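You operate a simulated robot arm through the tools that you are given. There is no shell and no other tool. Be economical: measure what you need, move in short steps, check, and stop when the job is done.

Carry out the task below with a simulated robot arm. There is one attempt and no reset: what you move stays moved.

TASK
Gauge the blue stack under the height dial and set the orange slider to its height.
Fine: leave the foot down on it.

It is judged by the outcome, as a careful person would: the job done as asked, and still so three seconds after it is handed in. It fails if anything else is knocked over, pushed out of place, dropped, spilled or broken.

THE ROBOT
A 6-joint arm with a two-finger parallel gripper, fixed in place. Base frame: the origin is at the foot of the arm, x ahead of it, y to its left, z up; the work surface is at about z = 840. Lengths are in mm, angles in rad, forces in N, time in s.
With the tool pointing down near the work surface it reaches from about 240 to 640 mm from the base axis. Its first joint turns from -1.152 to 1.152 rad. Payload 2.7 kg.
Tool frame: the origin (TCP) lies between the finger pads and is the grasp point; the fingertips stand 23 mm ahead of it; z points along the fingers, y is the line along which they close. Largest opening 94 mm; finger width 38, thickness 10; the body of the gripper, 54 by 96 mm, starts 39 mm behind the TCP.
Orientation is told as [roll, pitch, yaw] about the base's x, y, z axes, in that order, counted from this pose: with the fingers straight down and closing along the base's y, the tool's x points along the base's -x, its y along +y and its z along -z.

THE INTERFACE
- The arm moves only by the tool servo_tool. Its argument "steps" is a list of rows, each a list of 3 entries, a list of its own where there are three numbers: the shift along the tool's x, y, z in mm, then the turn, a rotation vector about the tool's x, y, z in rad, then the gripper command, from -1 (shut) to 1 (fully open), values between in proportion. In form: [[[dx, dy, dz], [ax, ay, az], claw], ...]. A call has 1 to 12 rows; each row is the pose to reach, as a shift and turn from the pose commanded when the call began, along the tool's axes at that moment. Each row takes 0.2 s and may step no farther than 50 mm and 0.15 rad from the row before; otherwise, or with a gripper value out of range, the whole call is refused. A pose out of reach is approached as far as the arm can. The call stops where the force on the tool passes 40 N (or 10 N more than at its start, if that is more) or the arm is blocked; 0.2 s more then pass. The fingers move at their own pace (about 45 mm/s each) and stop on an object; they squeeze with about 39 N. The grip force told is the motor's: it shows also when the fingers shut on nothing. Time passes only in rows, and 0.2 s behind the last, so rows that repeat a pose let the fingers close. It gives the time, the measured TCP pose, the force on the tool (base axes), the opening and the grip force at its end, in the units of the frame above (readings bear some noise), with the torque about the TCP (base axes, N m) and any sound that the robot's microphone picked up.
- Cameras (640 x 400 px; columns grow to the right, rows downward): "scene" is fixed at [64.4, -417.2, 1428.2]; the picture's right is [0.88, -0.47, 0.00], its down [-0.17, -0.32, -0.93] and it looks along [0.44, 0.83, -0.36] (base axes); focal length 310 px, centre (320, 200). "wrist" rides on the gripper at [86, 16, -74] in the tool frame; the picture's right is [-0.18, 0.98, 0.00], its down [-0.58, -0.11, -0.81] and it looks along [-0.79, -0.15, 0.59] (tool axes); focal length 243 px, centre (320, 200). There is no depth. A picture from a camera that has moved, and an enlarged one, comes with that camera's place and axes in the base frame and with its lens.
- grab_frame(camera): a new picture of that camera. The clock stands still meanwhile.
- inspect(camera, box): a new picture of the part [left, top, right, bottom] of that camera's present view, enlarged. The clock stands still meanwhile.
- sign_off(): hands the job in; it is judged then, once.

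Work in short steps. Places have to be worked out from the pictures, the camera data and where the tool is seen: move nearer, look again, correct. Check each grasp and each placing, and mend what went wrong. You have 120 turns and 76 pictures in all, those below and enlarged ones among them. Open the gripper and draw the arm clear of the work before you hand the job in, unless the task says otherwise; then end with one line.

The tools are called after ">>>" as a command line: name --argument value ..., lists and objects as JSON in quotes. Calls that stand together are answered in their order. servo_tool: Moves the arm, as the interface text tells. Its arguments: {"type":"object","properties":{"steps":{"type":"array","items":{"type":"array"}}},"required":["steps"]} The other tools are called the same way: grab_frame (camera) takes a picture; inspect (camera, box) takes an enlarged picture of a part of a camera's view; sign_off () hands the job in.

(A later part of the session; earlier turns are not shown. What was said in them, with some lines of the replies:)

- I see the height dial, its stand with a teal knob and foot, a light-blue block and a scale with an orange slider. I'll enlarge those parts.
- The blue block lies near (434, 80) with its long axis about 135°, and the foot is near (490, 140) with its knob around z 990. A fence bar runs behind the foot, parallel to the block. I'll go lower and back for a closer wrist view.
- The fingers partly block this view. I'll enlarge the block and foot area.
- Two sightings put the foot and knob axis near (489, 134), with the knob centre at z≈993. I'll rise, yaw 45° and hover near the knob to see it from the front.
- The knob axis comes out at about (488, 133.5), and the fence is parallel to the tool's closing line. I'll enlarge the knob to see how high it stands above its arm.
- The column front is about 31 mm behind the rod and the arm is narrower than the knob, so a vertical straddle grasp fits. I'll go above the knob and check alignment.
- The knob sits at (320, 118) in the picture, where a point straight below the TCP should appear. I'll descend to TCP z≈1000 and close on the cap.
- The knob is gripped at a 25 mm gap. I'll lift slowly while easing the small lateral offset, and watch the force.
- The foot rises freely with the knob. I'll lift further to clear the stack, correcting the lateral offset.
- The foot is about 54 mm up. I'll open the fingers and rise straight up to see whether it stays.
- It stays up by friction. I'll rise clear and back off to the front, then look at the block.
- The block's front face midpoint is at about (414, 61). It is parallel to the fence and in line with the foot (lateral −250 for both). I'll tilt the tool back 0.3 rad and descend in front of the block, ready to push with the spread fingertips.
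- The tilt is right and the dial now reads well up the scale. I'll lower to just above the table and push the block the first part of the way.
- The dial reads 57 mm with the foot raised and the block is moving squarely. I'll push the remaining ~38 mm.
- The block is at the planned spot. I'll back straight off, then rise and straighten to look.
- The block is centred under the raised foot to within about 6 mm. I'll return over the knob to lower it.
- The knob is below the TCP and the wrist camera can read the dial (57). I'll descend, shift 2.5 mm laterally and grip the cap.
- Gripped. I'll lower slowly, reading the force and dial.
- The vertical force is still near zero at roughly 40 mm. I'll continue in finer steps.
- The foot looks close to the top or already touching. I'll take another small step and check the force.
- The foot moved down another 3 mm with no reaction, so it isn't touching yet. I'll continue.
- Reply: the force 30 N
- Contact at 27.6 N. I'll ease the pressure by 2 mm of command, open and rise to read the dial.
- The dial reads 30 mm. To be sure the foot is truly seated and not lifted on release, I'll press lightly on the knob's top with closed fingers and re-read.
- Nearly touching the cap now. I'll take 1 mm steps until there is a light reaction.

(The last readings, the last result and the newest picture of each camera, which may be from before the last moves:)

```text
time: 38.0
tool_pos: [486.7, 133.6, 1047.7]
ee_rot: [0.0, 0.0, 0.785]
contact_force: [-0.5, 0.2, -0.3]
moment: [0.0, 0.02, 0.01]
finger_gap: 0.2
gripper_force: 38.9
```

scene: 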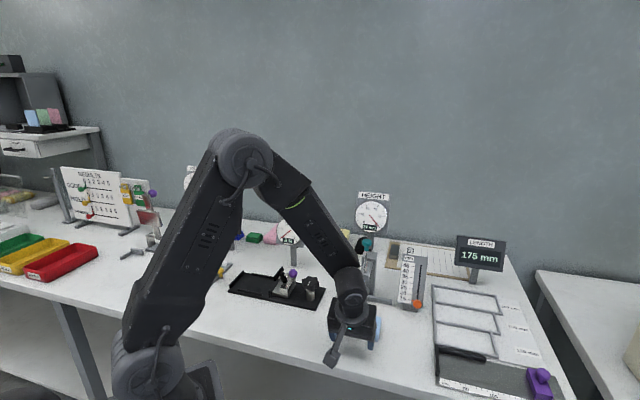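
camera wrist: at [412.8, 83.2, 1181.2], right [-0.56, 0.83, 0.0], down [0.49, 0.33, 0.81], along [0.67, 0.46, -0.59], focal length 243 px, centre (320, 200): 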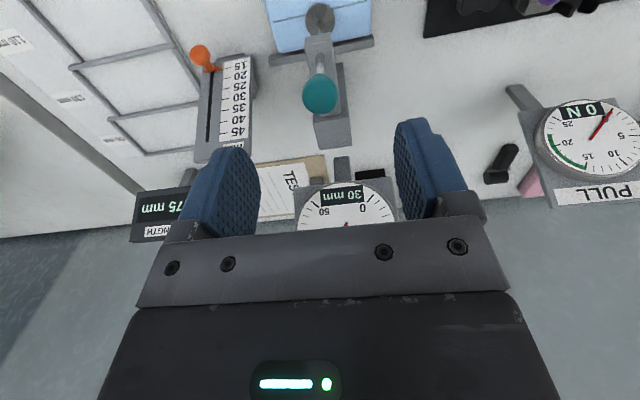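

No reaction yet; I'll look at the knob and dial from the wrist.

>>> grab_frame --camera "wrist"

>>> inspect --camera "scene" --box '[325, 220, 405, 320]'

```text
34 pictures are left
camera wrist: at [415.8, 84.0, 1121.1], right [-0.56, 0.83, 0.0], down [0.49, 0.33, 0.81], along [0.67, 0.46, -0.59], focal length 243 px, centre (320, 200)
```

wrist: 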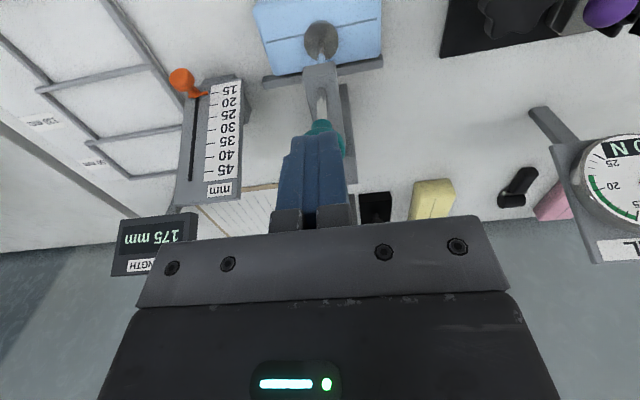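

```text
4.00 times, centred on (365, 270) of scene
camera zoom: at [64.4, -417.2, 1428.2], right [0.88, -0.47, 0.0], down [-0.17, -0.32, -0.93], along [0.44, 0.83, -0.36], focal length 1240 px, centre (140, -80)
```

zoom: 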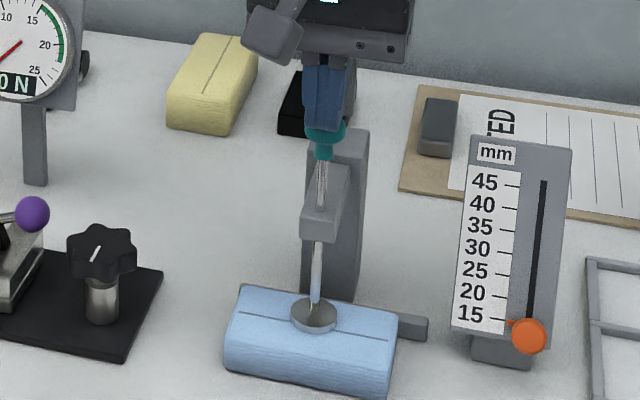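

>>> servo_tool --steps '[[[0, 0, 1], [0, 0, 0], -1], [[0, 0, 2], [0, 0, 0], -1], [[0, 0, 2], [0, 0, 0], -1]]'

>>> servo_tool --steps '[[[0, 0, 1], [0, 0, 0], -1], [[0, 0, 1], [0, 0, 0], -1]]'

>>> servo_tool --steps '[[[0, 0, 1], [0, 0, 0], -1], [[0, 0, 1], [0, 0, 0], -1]]'

```text
time: 38.8
tool_pos: [486.7, 132.8, 1046.7]
ee_rot: [-0.003, -0.002, 0.785]
contact_force: [-4.3, 0.7, 15.7]
moment: [0.01, 0.13, -0.06]
finger_gap: 0.0
gripper_force: 39.3
```

```text
time: 39.4
tool_pos: [487.7, 132.3, 1046.1]
ee_rot: [-0.002, -0.003, 0.785]
contact_force: [-10.0, -1.4, 29.0]
moment: [-0.01, 0.22, 0.03]
finger_gap: 0.1
gripper_force: 39.2
```

```text
time: 40.0
tool_pos: [486.8, 133.6, 1046.7]
ee_rot: [-0.005, -0.006, 0.786]
contact_force: [-11.7, -1.5, 35.6]
moment: [-0.08, 0.34, 0.1]
finger_gap: 0.0
gripper_force: 38.9
```

The knob is solidly seated: the force climbs to 35 N with no travel. I'll back off upward and read the dial closely.

>>> servo_tool --steps '[[[0, 0, -5], [0, 0, 0], -1], [[0, 0, -30], [0, 0, 0], -1], [[0, 0, -65], [0, 0, 0], -0.5], [[40, 0, -65], [0, 0, 0], 0.5], [[80, 0, -65], [0, 0, 0], 0.5], [[80, 0, -65], [0, 0, 0], 0.5]]'

>>> grab_frame --camera "wrist"

>>> inspect --camera "scene" --box '[340, 185, 400, 245]'

```text
time: 41.4
tool_pos: [430.0, 78.0, 1109.2]
ee_rot: [0.002, -0.002, 0.785]
contact_force: [-0.1, 0.3, 0.3]
moment: [0.03, 0.02, -0.03]
finger_gap: 70.6
gripper_force: 0.0
```

```text
32 pictures are left
camera wrist: at [358.2, 28.3, 1182.6], right [-0.56, 0.83, 0.0], down [0.49, 0.33, 0.81], along [0.67, 0.46, -0.59], focal length 243 px, centre (320, 200)
```

wrist: 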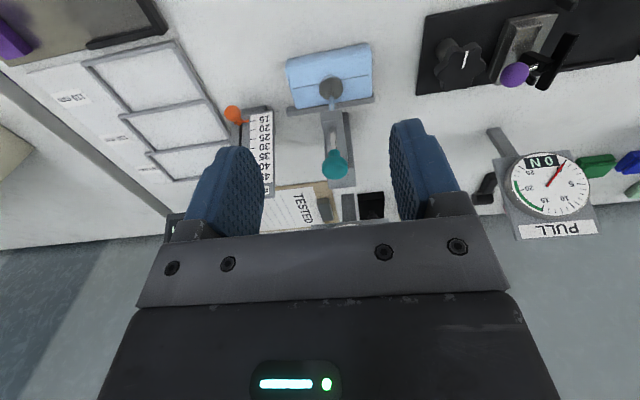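

```text
6.67 times, centred on (370, 215) of scene
camera zoom: at [64.4, -417.2, 1428.2], right [0.88, -0.47, 0.0], down [-0.17, -0.32, -0.93], along [0.44, 0.83, -0.36], focal length 2066 px, centre (-13, 100)
```

zoom: 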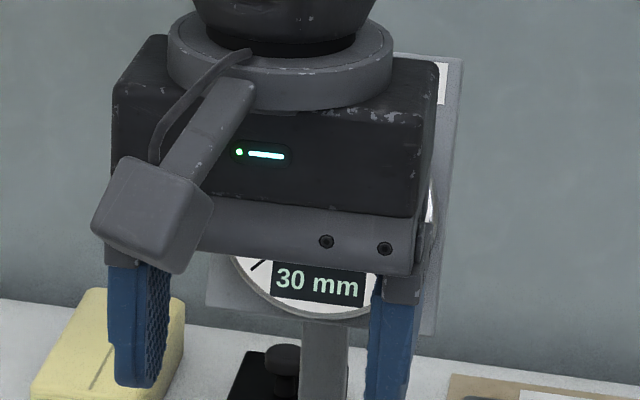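

The dial confirms 30 mm. The orange slider knob triangulates to about (597, 42, 880), with the 15 mark at z≈869 and the 45 mark at z≈961, leaning back. I'll move in front of it for a closer look.

>>> servo_tool --steps '[[[-6, -40, 0], [0, 0, 0], 1], [[-12, -85, 0], [0, 0, 0], 1], [[-20, -120, 20], [0, 0, 0], 1], [[-29.7, -140, 55], [0, 0, 0], 1], [[-29.7, -140, 95], [0, 0, 0], 1], [[-29.7, -140, 119], [0, 0, 0], 1], [[-29.7, -140, 119], [0, 0, 0], 1]]'

>>> grab_frame --camera "wrist"

>>> inspect --camera "scene" --box '[320, 180, 440, 320]'

```text
time: 43.0
tool_pos: [549.8, -2.9, 990.3]
ee_rot: [0.003, -0.001, 0.784]
contact_force: [-0.1, 0.5, 0.8]
moment: [-0.01, 0.01, 0.01]
finger_gap: 94.0
gripper_force: 0.0
```

```text
30 pictures are left
camera wrist: at [478.6, -51.6, 1063.7], right [-0.56, 0.83, 0.0], down [0.49, 0.33, 0.81], along [0.67, 0.46, -0.59], focal length 243 px, centre (320, 200)
```

wrist: 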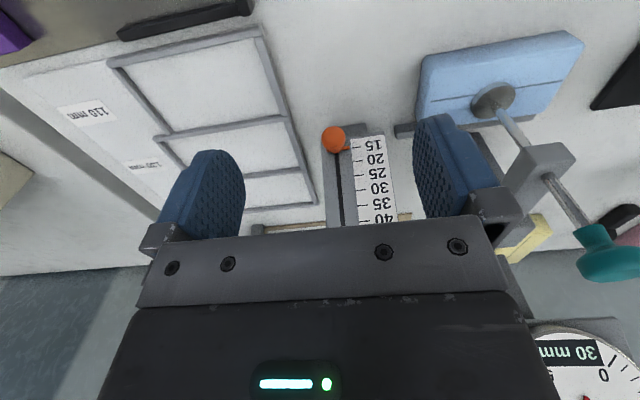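

```text
2.86 times, centred on (380, 250) of scene
camera zoom: at [64.4, -417.2, 1428.2], right [0.88, -0.47, 0.0], down [-0.17, -0.32, -0.93], along [0.44, 0.83, -0.36], focal length 885 px, centre (149, 57)
```

zoom: 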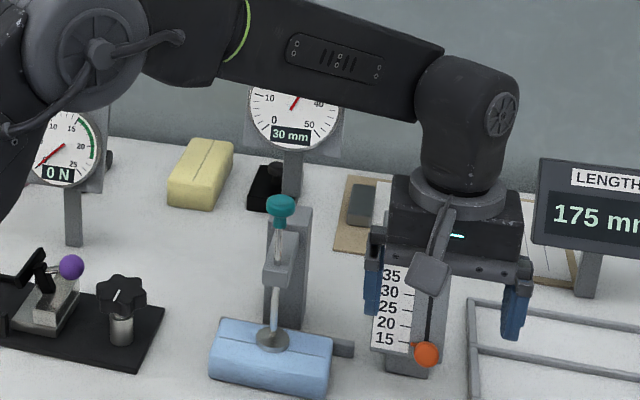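

>>> inspect --camera "wrist" --box '[300, 100, 420, 230]'

```text
3.08 times, centred on (360, 165) of wrist
camera zoom: at [478.6, -51.6, 1063.7], right [-0.56, 0.83, 0.0], down [0.49, 0.33, 0.81], along [0.67, 0.46, -0.59], focal length 746 px, centre (197, 308)
```

zoom: 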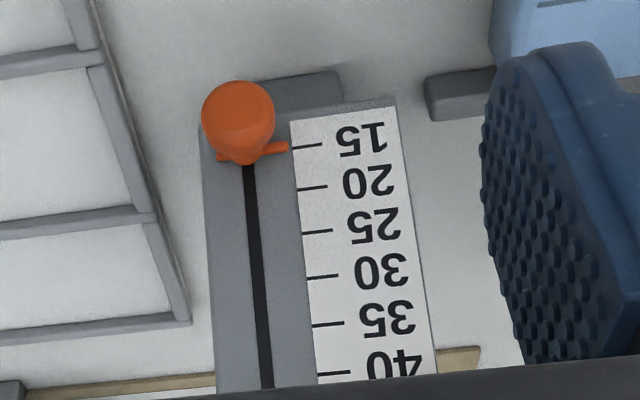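

The knob cap is at s≈452 along the approach line and is laterally aligned with the tool. The panel surface is about 28 mm behind it, so a vertical grasp clears it. I'll go over the knob, descend with a half-open gripper and check.

>>> servo_tool --steps '[[[-32, 0, 0], [0, 0, 0], 0.3], [[-64, 0, 0], [0, 0, 0], 0.3], [[-64, 0, 35], [0, 0, 0], 0.3], [[-64, 0, 70], [0, 0, 0], 0.3], [[-64, 0, 70], [0, 0, 0], 0.3]]'

>>> grab_frame --camera "wrist"

```text
time: 44.2
tool_pos: [594.7, 44.2, 919.6]
ee_rot: [0.0, 0.0, 0.786]
contact_force: [0.2, 0.1, -0.1]
moment: [0.0, 0.01, -0.06]
finger_gap: 61.0
gripper_force: 0.1
```

```text
27 pictures are left
camera wrist: at [523.3, -6.0, 991.8], right [-0.56, 0.83, 0.0], down [0.49, 0.33, 0.81], along [0.67, 0.46, -0.59], focal length 243 px, centre (320, 200)
```

wrist: 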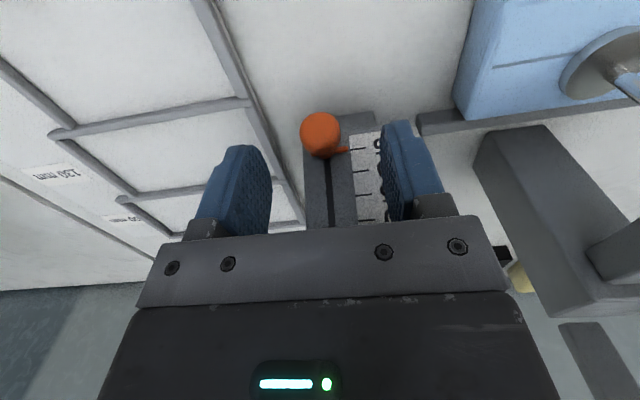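

The knob is on the tool axis. I'll descend 34 mm and close.

>>> servo_tool --steps '[[[0, 0, 12], [0, 0, 0], 0.3], [[0, 0, 24], [0, 0, 0], 0.3], [[0, 0, 34], [0, 0, 0], 0.3], [[0, 0, 34], [0, 0, 0], -0.3], [[0, 0, 34], [0, 0, 0], -0.7], [[0, 0, 34], [0, 0, 0], -1], [[0, 0, 34], [0, 0, 0], -1]]'

>>> grab_frame --camera "wrist"

```text
time: 44.7
tool_pos: [595.7, 42.1, 910.3]
ee_rot: [-0.006, -0.004, 0.788]
contact_force: [-14.1, -4.4, 6.3]
moment: [0.39, -0.82, 0.42]
finger_gap: 61.2
gripper_force: 0.0
stopped in row 2: the force on the tool passed its limit at 48 N (the readings are from after the stop); the commanded pose is now the measured one
```

```text
26 pictures are left
camera wrist: at [524.0, -8.1, 984.1], right [-0.57, 0.82, 0.0], down [0.48, 0.34, 0.81], along [0.67, 0.46, -0.59], focal length 243 px, centre (320, 200)
```

wrist: 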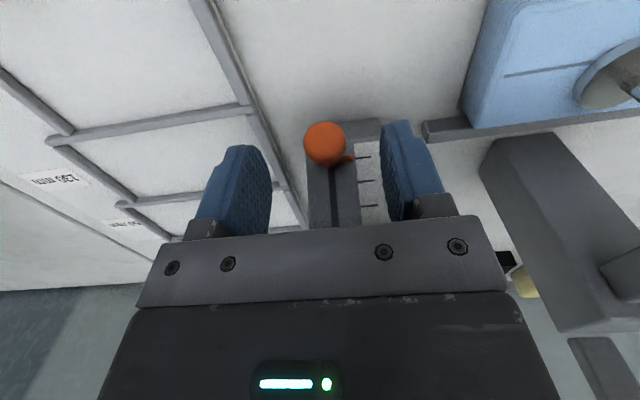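

Contact: a fingertip touched the leaning panel face, so the panel is nearer than I judged. I'll back away toward the front and check that the scale hasn't shifted.

>>> servo_tool --steps '[[[8, 0, -4], [0, 0, 0], 0.3], [[13, 0, -4], [0, 0, 0], 0.3], [[13, 0, -4], [0, 0, 0], 0.3]]'

>>> inspect --camera "scene" --box '[340, 220, 480, 340]'

>>> inspect --camera "wrist" --box '[230, 90, 430, 230]'

```text
time: 45.5
tool_pos: [588.2, 33.0, 915.1]
ee_rot: [-0.004, -0.004, 0.786]
contact_force: [0.1, -0.4, -0.3]
moment: [0.03, 0.03, 0.0]
finger_gap: 61.2
gripper_force: 0.0
```

```text
3.33 times, centred on (410, 280) of scene
camera zoom: at [64.4, -417.2, 1428.2], right [0.88, -0.47, 0.0], down [-0.17, -0.32, -0.93], along [0.44, 0.83, -0.36], focal length 1033 px, centre (20, -67)
```

zoom: 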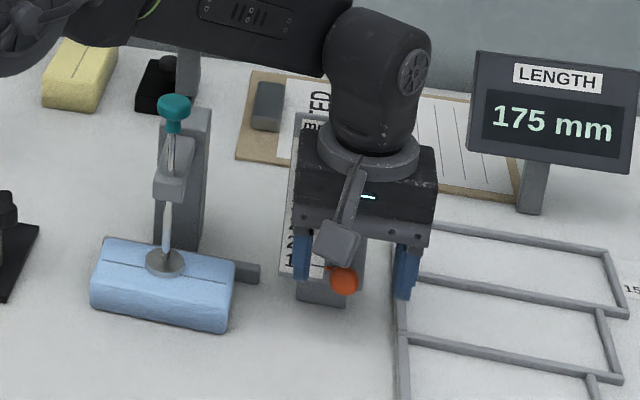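

```text
2.86 times, centred on (330, 160) of wrist
camera zoom: at [515.8, -16.8, 987.5], right [-0.57, 0.82, -0.01], down [0.48, 0.34, 0.81], along [0.67, 0.46, -0.59], focal length 693 px, centre (291, 314)
```

zoom: 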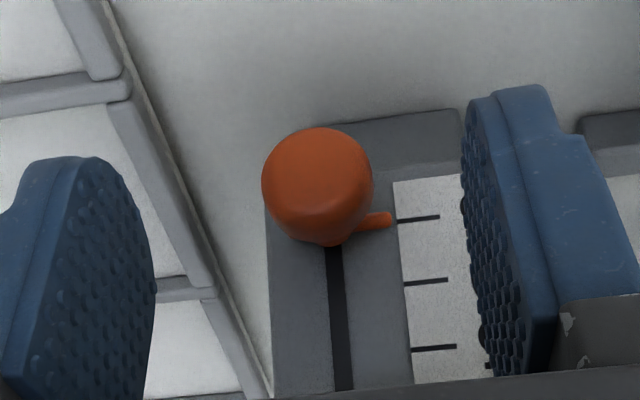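

The scale hasn't moved. With the tool now 13 mm further forward, I'll descend slowly to knob height, shifting +2 laterally.

>>> servo_tool --steps '[[[0, 2, 8], [0, 0, 0], 0.3], [[0, 2, 15], [0, 0, 0], 0.3], [[0, 2, 22], [0, 0, 0], 0.3], [[0, 2, 29], [0, 0, 0], 0.3], [[0, 2, 29], [0, 0, 0], 0.3]]'

>>> inspect --camera "wrist" --box '[220, 90, 420, 230]'

```text
time: 46.7
tool_pos: [585.6, 33.6, 884.7]
ee_rot: [-0.006, -0.005, 0.784]
contact_force: [-0.1, 0.2, -0.5]
moment: [0.0, 0.0, 0.0]
finger_gap: 61.1
gripper_force: 0.2
```

```text
2.86 times, centred on (320, 160) of wrist
camera zoom: at [513.8, -14.9, 957.7], right [-0.57, 0.82, -0.01], down [0.48, 0.34, 0.81], along [0.67, 0.46, -0.59], focal length 693 px, centre (320, 314)
```

zoom: 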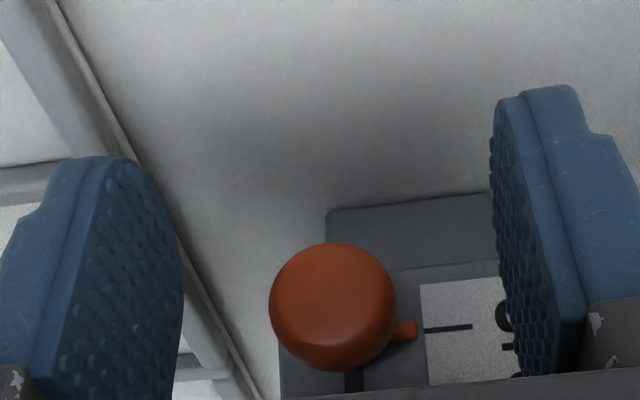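

The knob is centred laterally and lies slightly deeper than the finger centre. I'll shift 4 mm toward the panel, 4 mm up, and close.

>>> servo_tool --steps '[[[0, 0, -4], [0, 0, 0], 0.3], [[-4, 0, -4], [0, 0, 0], 0.1], [[-4, 0, -4], [0, 0, 0], -0.3], [[-4, 0, -4], [0, 0, 0], -0.6], [[-4, 0, -4], [0, 0, 0], -0.8], [[-4, 0, -4], [0, 0, 0], -0.8], [[-4, 0, -4], [0, 0, 0], -1], [[-4, 0, -4], [0, 0, 0], -1]]'

>>> inspect --camera "wrist" --box '[220, 90, 420, 230]'

```text
time: 48.5
tool_pos: [587.2, 37.9, 888.6]
ee_rot: [-0.005, -0.004, 0.786]
contact_force: [-11.7, 7.5, 1.4]
moment: [-0.05, 0.14, 0.07]
finger_gap: 20.4
gripper_force: 44.9
```

```text
2.86 times, centred on (320, 160) of wrist
camera zoom: at [515.9, -12.1, 961.8], right [-0.57, 0.82, 0.0], down [0.48, 0.34, 0.81], along [0.67, 0.46, -0.59], focal length 693 px, centre (320, 314)
```

zoom: 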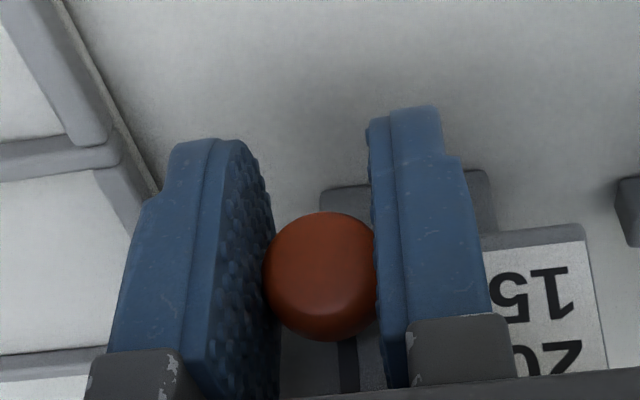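

Gripped at 20 mm. I'll slide it up along the panel's slope (about 0.29 back per unit up) by 30 mm, easing the lateral load.

>>> servo_tool --steps '[[[0, 1, 0], [0, 0, 0], -1], [[-1.7, 1, -6], [0, 0, 0], -1], [[-3.5, 1, -12], [0, 0, 0], -1], [[-5.2, 1, -18], [0, 0, 0], -1], [[-7, 1, -24], [0, 0, 0], -1], [[-8.7, 1, -30], [0, 0, 0], -1], [[-8.7, 1, -30], [0, 0, 0], -1]]'

>>> grab_frame --camera "wrist"

>>> inspect --camera "scene" --box '[370, 240, 450, 320]'

```text
time: 50.1
tool_pos: [595.7, 46.2, 920.4]
ee_rot: [-0.009, -0.01, 0.787]
contact_force: [22.0, 18.4, -10.7]
moment: [0.18, -0.18, -0.02]
finger_gap: 20.3
gripper_force: 44.8
```

```text
21 pictures are left
camera wrist: at [523.1, -4.4, 992.1], right [-0.57, 0.82, -0.01], down [0.48, 0.33, 0.81], along [0.67, 0.46, -0.58], focal length 243 px, centre (320, 200)
```

wrist: 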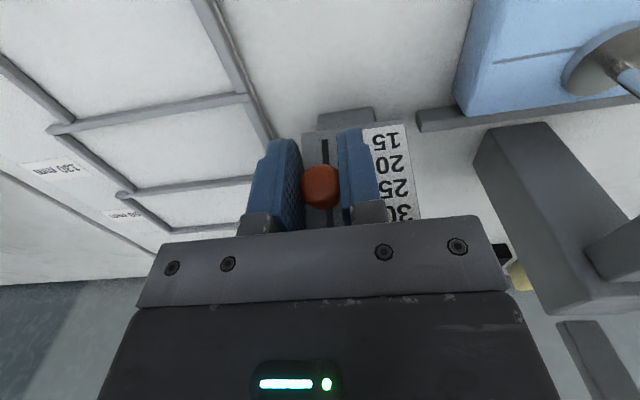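

```text
5.00 times, centred on (410, 280) of scene
camera zoom: at [65.2, -416.7, 1428.3], right [0.88, -0.47, 0.0], down [-0.17, -0.32, -0.93], along [0.44, 0.83, -0.36], focal length 1549 px, centre (-130, -200)
```

zoom: 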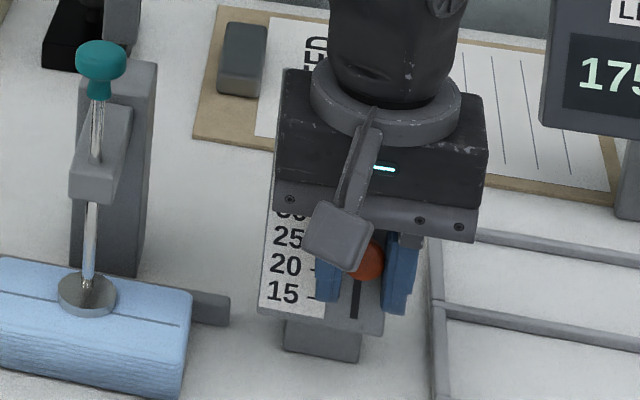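

The slider follows, but the 28 N toward the panel shows its slope is steeper than I assumed (~0.4). I'll relieve that and continue 14 mm up at that slope.

>>> servo_tool --steps '[[[-1.5, 0, 0], [0, 0, 0], -1], [[-3, 0, 0], [0, 0, 0], -1], [[-4.5, 0, -4], [0, 0, 0], -1], [[-6.2, 0, -8], [0, 0, 0], -1], [[-8, 0, -12], [0, 0, 0], -1], [[-8.6, 0, -14], [0, 0, 0], -1], [[-8.6, 0, -14], [0, 0, 0], -1]]'

>>> inspect --camera "wrist" --box '[260, 100, 440, 230]'

```text
time: 51.7
tool_pos: [600.2, 49.3, 933.7]
ee_rot: [-0.005, 0.003, 0.786]
contact_force: [-22.6, -9.9, 8.6]
moment: [-0.45, 0.48, 0.09]
finger_gap: 20.4
gripper_force: 45.2
```

```text
3.08 times, centred on (350, 165) of wrist
camera zoom: at [527.5, -0.4, 1007.3], right [-0.56, 0.83, 0.0], down [0.49, 0.34, 0.81], along [0.67, 0.45, -0.59], focal length 746 px, centre (228, 308)
```

zoom: 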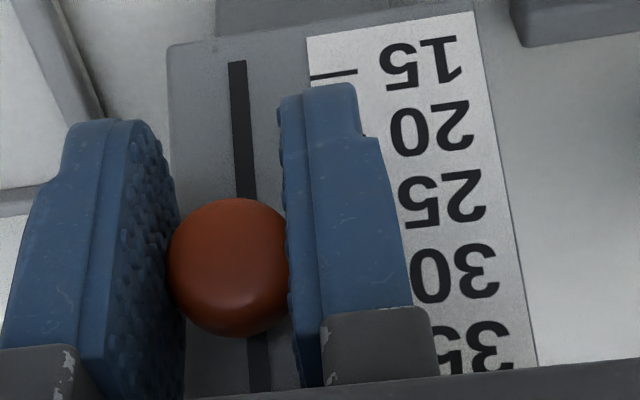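

Slight over-push toward the panel. I'll relieve 2 mm, open, and back off straight toward the front to read the pointer.

>>> servo_tool --steps '[[[2, 0, 0], [0, 0, 0], -1], [[2, 0, 0], [0, 0, 0], -0.6], [[2, 0, 0], [0, 0, 0], 0], [[2, 0, 0], [0, 0, 0], 0.3], [[2, 0, 0], [0, 0, 0], 0.5], [[30, 0, 0], [0, 0, 0], 0.5], [[65, 0, -15], [0, 0, 0], 0.5], [[65, 0, -15], [0, 0, 0], 0.5]]'

>>> inspect --camera "wrist" --box '[270, 110, 420, 230]'

>>> inspect --camera "scene" --box '[370, 240, 450, 320]'

```text
time: 53.5
tool_pos: [554.6, 3.6, 949.0]
ee_rot: [-0.008, -0.005, 0.786]
contact_force: [0.5, 0.4, 0.6]
moment: [0.0, -0.01, 0.02]
finger_gap: 70.7
gripper_force: 0.0
```

```text
3.33 times, centred on (345, 170) of wrist
camera zoom: at [482.2, -46.2, 1020.6], right [-0.57, 0.82, -0.01], down [0.48, 0.34, 0.81], along [0.67, 0.46, -0.59], focal length 809 px, centre (237, 300)
```

zoom: 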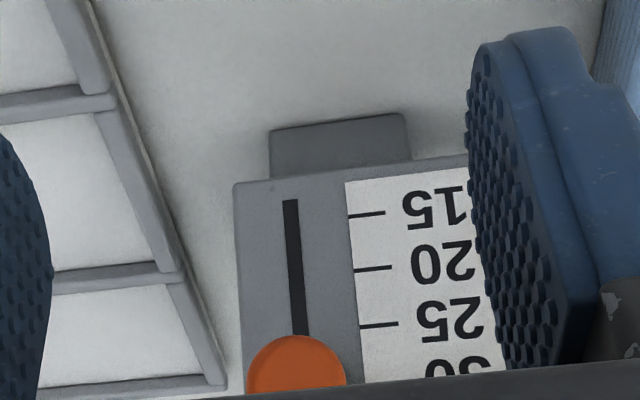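

```text
5.00 times, centred on (410, 280) of scene
camera zoom: at [64.4, -417.2, 1428.2], right [0.88, -0.47, 0.0], down [-0.17, -0.32, -0.93], along [0.44, 0.83, -0.36], focal length 1549 px, centre (-130, -200)
```

zoom: 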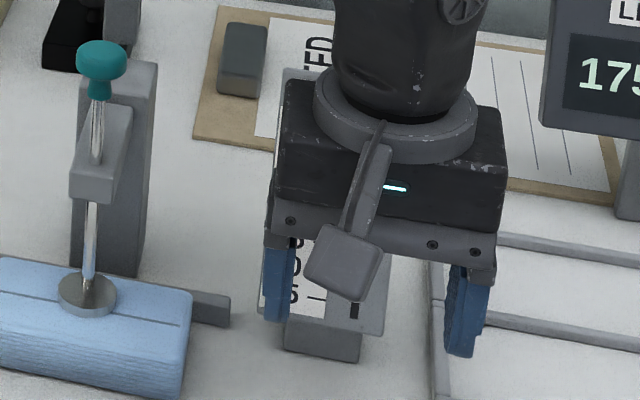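

Both views are blocked. I'll rise by 90 mm to see the pointer from above.

>>> servo_tool --steps '[[[0, 0, -45], [0, 0, 0], 0.5], [[0, 0, -90], [0, 0, 0], 0.5], [[20, 0, -130], [0, 0, 0], 0.5], [[20, 0, -130], [0, 0, 0], 0.5]]'

>>> inspect --camera "wrist" --box '[280, 80, 400, 200]'

>>> inspect --camera "scene" --box '[380, 240, 440, 320]'

```text
time: 54.5
tool_pos: [539.8, -10.8, 1075.4]
ee_rot: [-0.007, -0.005, 0.784]
contact_force: [-0.2, 0.9, 0.1]
moment: [-0.03, -0.01, 0.01]
finger_gap: 70.6
gripper_force: 0.1
```

```text
3.33 times, centred on (340, 140) of wrist
camera zoom: at [468.0, -60.8, 1149.4], right [-0.57, 0.82, 0.0], down [0.48, 0.34, 0.81], along [0.67, 0.46, -0.59], focal length 809 px, centre (253, 400)
```

zoom: 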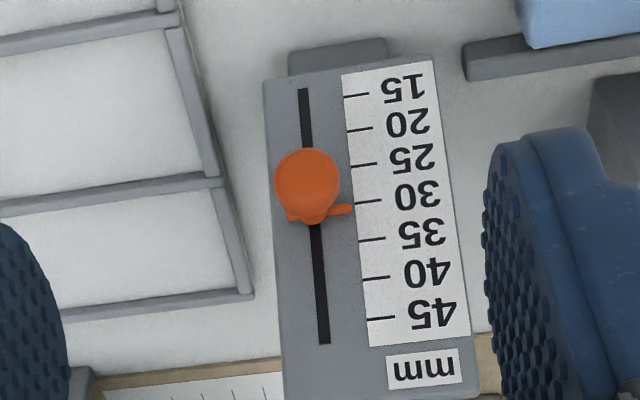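

```text
5.00 times, centred on (410, 280) of scene
camera zoom: at [64.4, -417.2, 1428.2], right [0.88, -0.47, 0.0], down [-0.17, -0.32, -0.93], along [0.44, 0.83, -0.36], focal length 1549 px, centre (-130, -200)
```

zoom: 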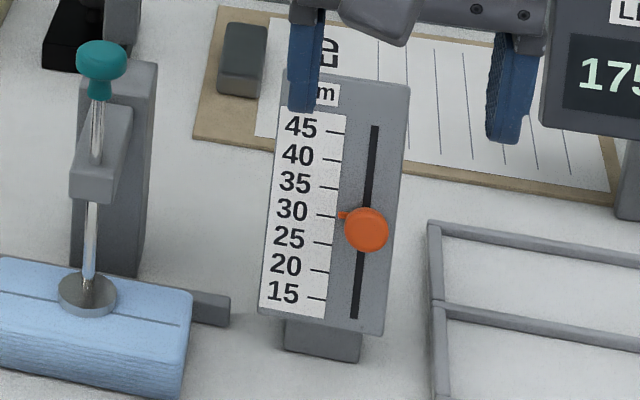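

The pointer is at or just above 30. I'll zoom closely in both views to see the error.

>>> inspect --camera "wrist" --box '[325, 125, 361, 155]'

>>> inspect --camera "scene" --box '[395, 270, 427, 298]'

```text
13.33 times, centred on (343, 140) of wrist
camera zoom: at [468.0, -60.8, 1149.4], right [-0.57, 0.82, 0.0], down [0.48, 0.34, 0.81], along [0.67, 0.46, -0.59], focal length 3235 px, centre (13, 1000)
```

zoom: 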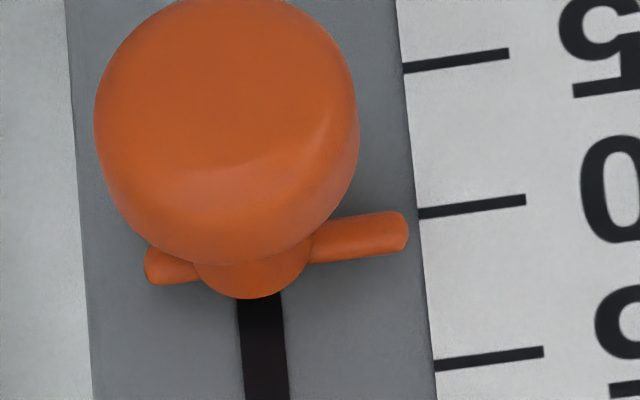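

```text
14.29 times, centred on (411, 284) of scene
camera zoom: at [64.4, -417.2, 1428.2], right [0.88, -0.47, 0.0], down [-0.17, -0.32, -0.93], along [0.44, 0.83, -0.36], focal length 4427 px, centre (-980, -1000)
```

zoom: 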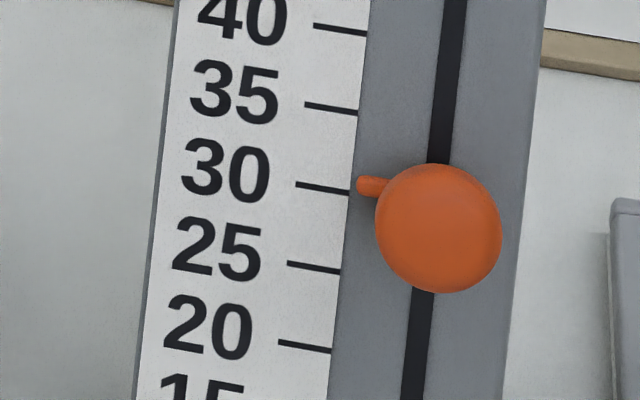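

Both views put the pointer about 0.5–0.6 above the 30 mark (about 2 mm of travel). I'll regrip along the reverse path and nudge it down.

>>> servo_tool --steps '[[[-20, 0, 45], [0, 0, 0], 0.5], [[-20, 0, 90], [0, 0, 0], 0.5], [[-20, 0, 130], [0, 0, 0], 0.5], [[-40, 0, 145], [0, 0, 0], 0.3], [[-65, 0, 145], [0, 0, 0], 0.2], [[-82, 0, 145], [0, 0, 0], 0.2], [[-82, 0, 145], [0, 0, 0], -0.3], [[-82, 0, 145], [0, 0, 0], -0.6], [[-82, 0, 145], [0, 0, 0], -0.8], [[-82, 0, 145], [0, 0, 0], -1], [[-82, 0, 145], [0, 0, 0], -1]]'

```text
time: 56.9
tool_pos: [598.9, 49.3, 933.3]
ee_rot: [-0.007, -0.005, 0.786]
contact_force: [4.6, -0.1, -1.8]
moment: [-0.09, 0.02, -0.03]
finger_gap: 20.5
gripper_force: 44.3
```

Regripped with little load. I'll nudge about 2.5 mm down along the slope, then release and retreat to read.

>>> servo_tool --steps '[[[0.4, 0, 1.2], [0, 0, 0], -1], [[0.8, 0, 2.4], [0, 0, 0], -1], [[0.8, 0, 2.4], [0, 0, 0], -1]]'

>>> servo_tool --steps '[[[0, 0, 0], [0, 0, 0], -0.5], [[0, 0, 0], [0, 0, 0], 0], [[0, 0, 0], [0, 0, 0], 0.3], [[0, 0, 0], [0, 0, 0], 0.5], [[30, 0, 0], [0, 0, 0], 0.5], [[65, 0, -20], [0, 0, 0], 0.5], [[70, 0, -65], [0, 0, 0], 0.5], [[75, 0, -110], [0, 0, 0], 0.5], [[84, 0, -147], [0, 0, 0], 0.5], [[84, 0, -147], [0, 0, 0], 0.5]]'

>>> inspect --camera "wrist" --box '[325, 125, 361, 155]'

>>> inspect --camera "scene" --box '[395, 270, 427, 298]'

```text
time: 57.7
tool_pos: [598.1, 48.5, 929.6]
ee_rot: [-0.007, -0.006, 0.786]
contact_force: [7.1, -2.0, -0.9]
moment: [0.25, -0.28, 0.01]
finger_gap: 20.4
gripper_force: 45.3
```

```text
time: 59.9
tool_pos: [536.0, -13.0, 1077.5]
ee_rot: [-0.006, -0.006, 0.784]
contact_force: [0.2, 0.0, -0.6]
moment: [0.01, 0.04, 0.01]
finger_gap: 70.8
gripper_force: 0.0
```

```text
13.33 times, centred on (343, 140) of wrist
camera zoom: at [463.7, -62.0, 1150.4], right [-0.57, 0.82, -0.01], down [0.48, 0.34, 0.81], along [0.67, 0.46, -0.59], focal length 3235 px, centre (13, 1000)
```

zoom: 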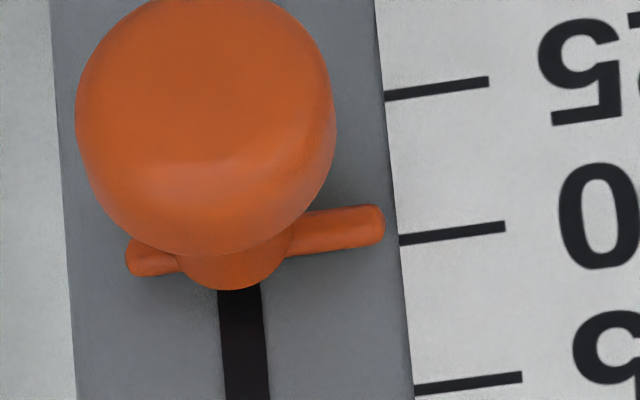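

```text
14.29 times, centred on (411, 284) of scene
camera zoom: at [64.4, -417.2, 1428.2], right [0.88, -0.47, 0.0], down [-0.17, -0.32, -0.93], along [0.44, 0.83, -0.36], focal length 4427 px, centre (-980, -1000)
```

zoom: 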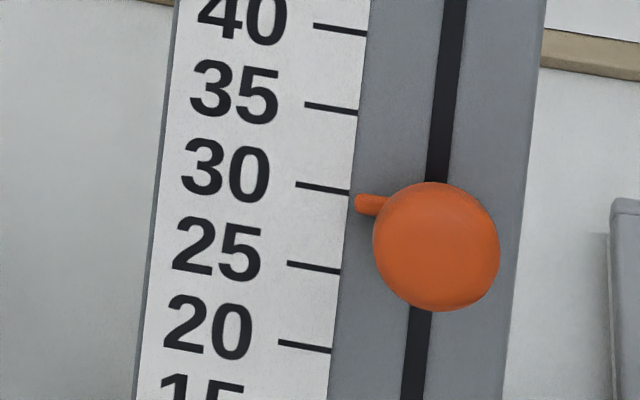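

Now it reads about 0.5 below 30. I'll do one more fine correction up, ~1.7 mm.

>>> servo_tool --steps '[[[-9, 0, 37], [0, 0, 0], 0.5], [[-14, 0, 82], [0, 0, 0], 0.5], [[-19, 0, 127], [0, 0, 0], 0.5], [[-45, 0, 147], [0, 0, 0], 0.3], [[-70, 0, 147], [0, 0, 0], 0.2], [[-84, 0, 147], [0, 0, 0], 0.2], [[-84, 0, 147], [0, 0, 0], -0.3], [[-84, 0, 147], [0, 0, 0], -0.6], [[-84, 0, 147], [0, 0, 0], -0.8], [[-84, 0, 147], [0, 0, 0], -1], [[-84, 0, 147], [0, 0, 0], -1]]'

>>> servo_tool --steps '[[[-0.3, 0, -0.8], [0, 0, 0], -1], [[-0.6, 0, -1.7], [0, 0, 0], -1], [[-0.6, 0, -1.7], [0, 0, 0], -1]]'

>>> servo_tool --steps '[[[0, 0, 0], [0, 0, 0], -0.5], [[0, 0, 0], [0, 0, 0], 0], [[0, 0, 0], [0, 0, 0], 0.3], [[0, 0, 0], [0, 0, 0], 0.5], [[30, 0, 0], [0, 0, 0], 0.5], [[65, 0, -20], [0, 0, 0], 0.5], [[70, 0, -65], [0, 0, 0], 0.5], [[75, 0, -110], [0, 0, 0], 0.5], [[84, 0, -147], [0, 0, 0], 0.5], [[84, 0, -147], [0, 0, 0], 0.5]]'

>>> inspect --camera "wrist" --box '[325, 125, 361, 155]'

>>> inspect --camera "scene" --box '[395, 270, 427, 298]'

```text
time: 62.3
tool_pos: [598.0, 48.8, 932.0]
ee_rot: [-0.004, -0.005, 0.786]
contact_force: [-0.8, 2.8, -0.8]
moment: [-0.08, 0.08, 0.08]
finger_gap: 20.4
gripper_force: 45.4
```

```text
time: 63.1
tool_pos: [598.2, 48.4, 933.6]
ee_rot: [-0.006, -0.006, 0.785]
contact_force: [1.5, 5.0, -1.9]
moment: [-0.13, 0.14, 0.03]
finger_gap: 20.4
gripper_force: 45.0
```

```text
time: 65.3
tool_pos: [535.5, -11.1, 1081.0]
ee_rot: [-0.005, -0.004, 0.785]
contact_force: [-0.2, 0.7, 0.5]
moment: [-0.02, 0.0, 0.0]
finger_gap: 70.7
gripper_force: 0.0
```

```text
13.33 times, centred on (343, 140) of wrist
camera zoom: at [464.4, -60.0, 1154.9], right [-0.57, 0.82, 0.0], down [0.48, 0.34, 0.81], along [0.67, 0.46, -0.59], focal length 3235 px, centre (13, 1000)
```

zoom: 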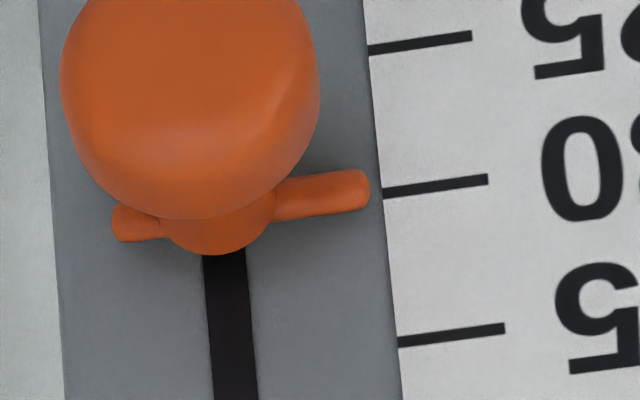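

```text
14.29 times, centred on (411, 284) of scene
camera zoom: at [64.4, -417.2, 1428.2], right [0.88, -0.47, 0.0], down [-0.17, -0.32, -0.93], along [0.44, 0.83, -0.36], focal length 4427 px, centre (-980, -1000)
```

zoom: 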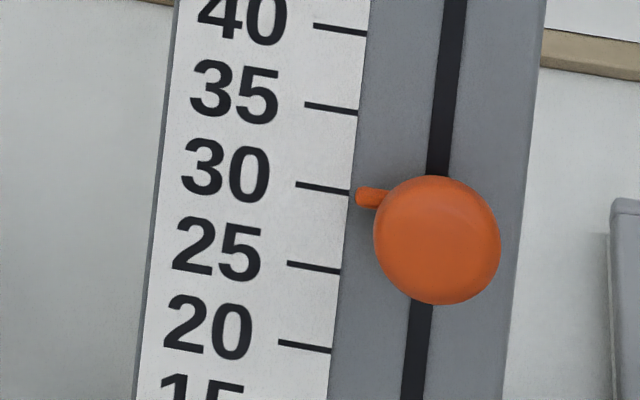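

With parallax, the pointer is at 30. I'll draw the arm clear and check the whole scene.

>>> servo_tool --steps '[[[40, -10, -30], [0, 0, 0], 0.5], [[80, -20, -60], [0, 0, 0], 0.5], [[120, -30, -90], [0, 0, 0], 0.5], [[150, -40, -120], [0, 0, 0], 0.5], [[150, -40, -120], [0, 0, 0], 0.5]]'

>>> inspect --camera "scene" --box '[310, 180, 470, 350]'

```text
refused: row 1 steps farther than a row can; nothing moved
```

```text
2.35 times, centred on (390, 265) of scene
camera zoom: at [64.4, -417.2, 1428.2], right [0.88, -0.47, 0.0], down [-0.17, -0.32, -0.93], along [0.44, 0.83, -0.36], focal length 729 px, centre (155, 47)
```

zoom: 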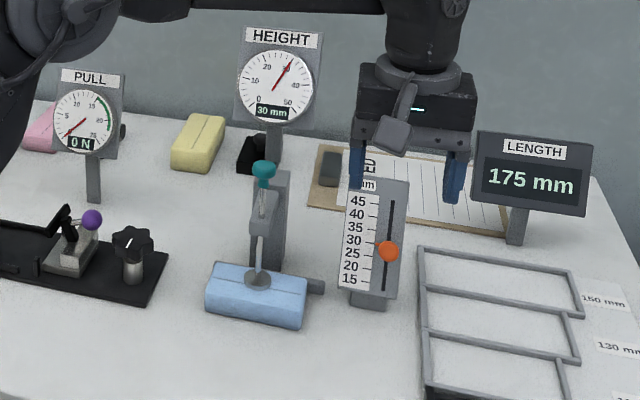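

The dial reads 30 mm with the foot on the stack, the slider is at 30 and everything else is in place. That retreat was refused for step size, so I'll draw the arm back in smaller steps.

>>> servo_tool --steps '[[[30, 0, -25], [0, 0, 0], 0.5], [[60, 0, -50], [0, 0, 0], 0.5], [[90, 0, -75], [0, 0, 0], 0.5], [[120, 0, -100], [0, 0, 0], 0.5], [[120, 0, -100], [0, 0, 0], 0.5]]'

>>> grab_frame --camera "scene"

```text
time: 66.5
tool_pos: [452.3, -94.1, 1181.3]
ee_rot: [-0.005, -0.005, 0.787]
contact_force: [0.7, 0.1, -0.5]
moment: [0.0, -0.02, 0.0]
finger_gap: 70.5
gripper_force: 0.2
```

```text
7 pictures are left
```

scene: 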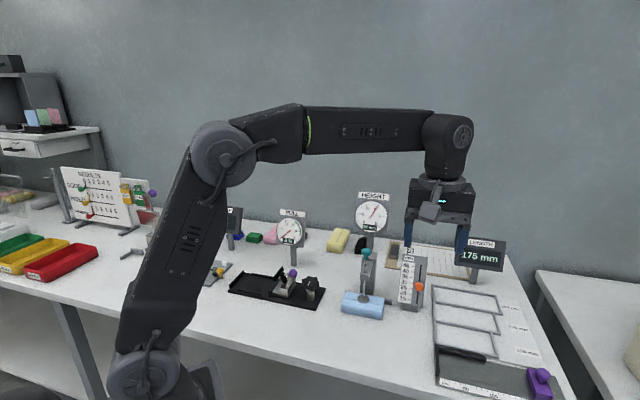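

The arm is clear, the gripper is open and the scene is undisturbed, so I'm handing in.

>>> sign_off

```text
The job is handed in.
```

The blue stack measures 30 mm on the height dial, the foot is left down on it, and the orange slider is set to 30 to within about half a millimetre on its scale.
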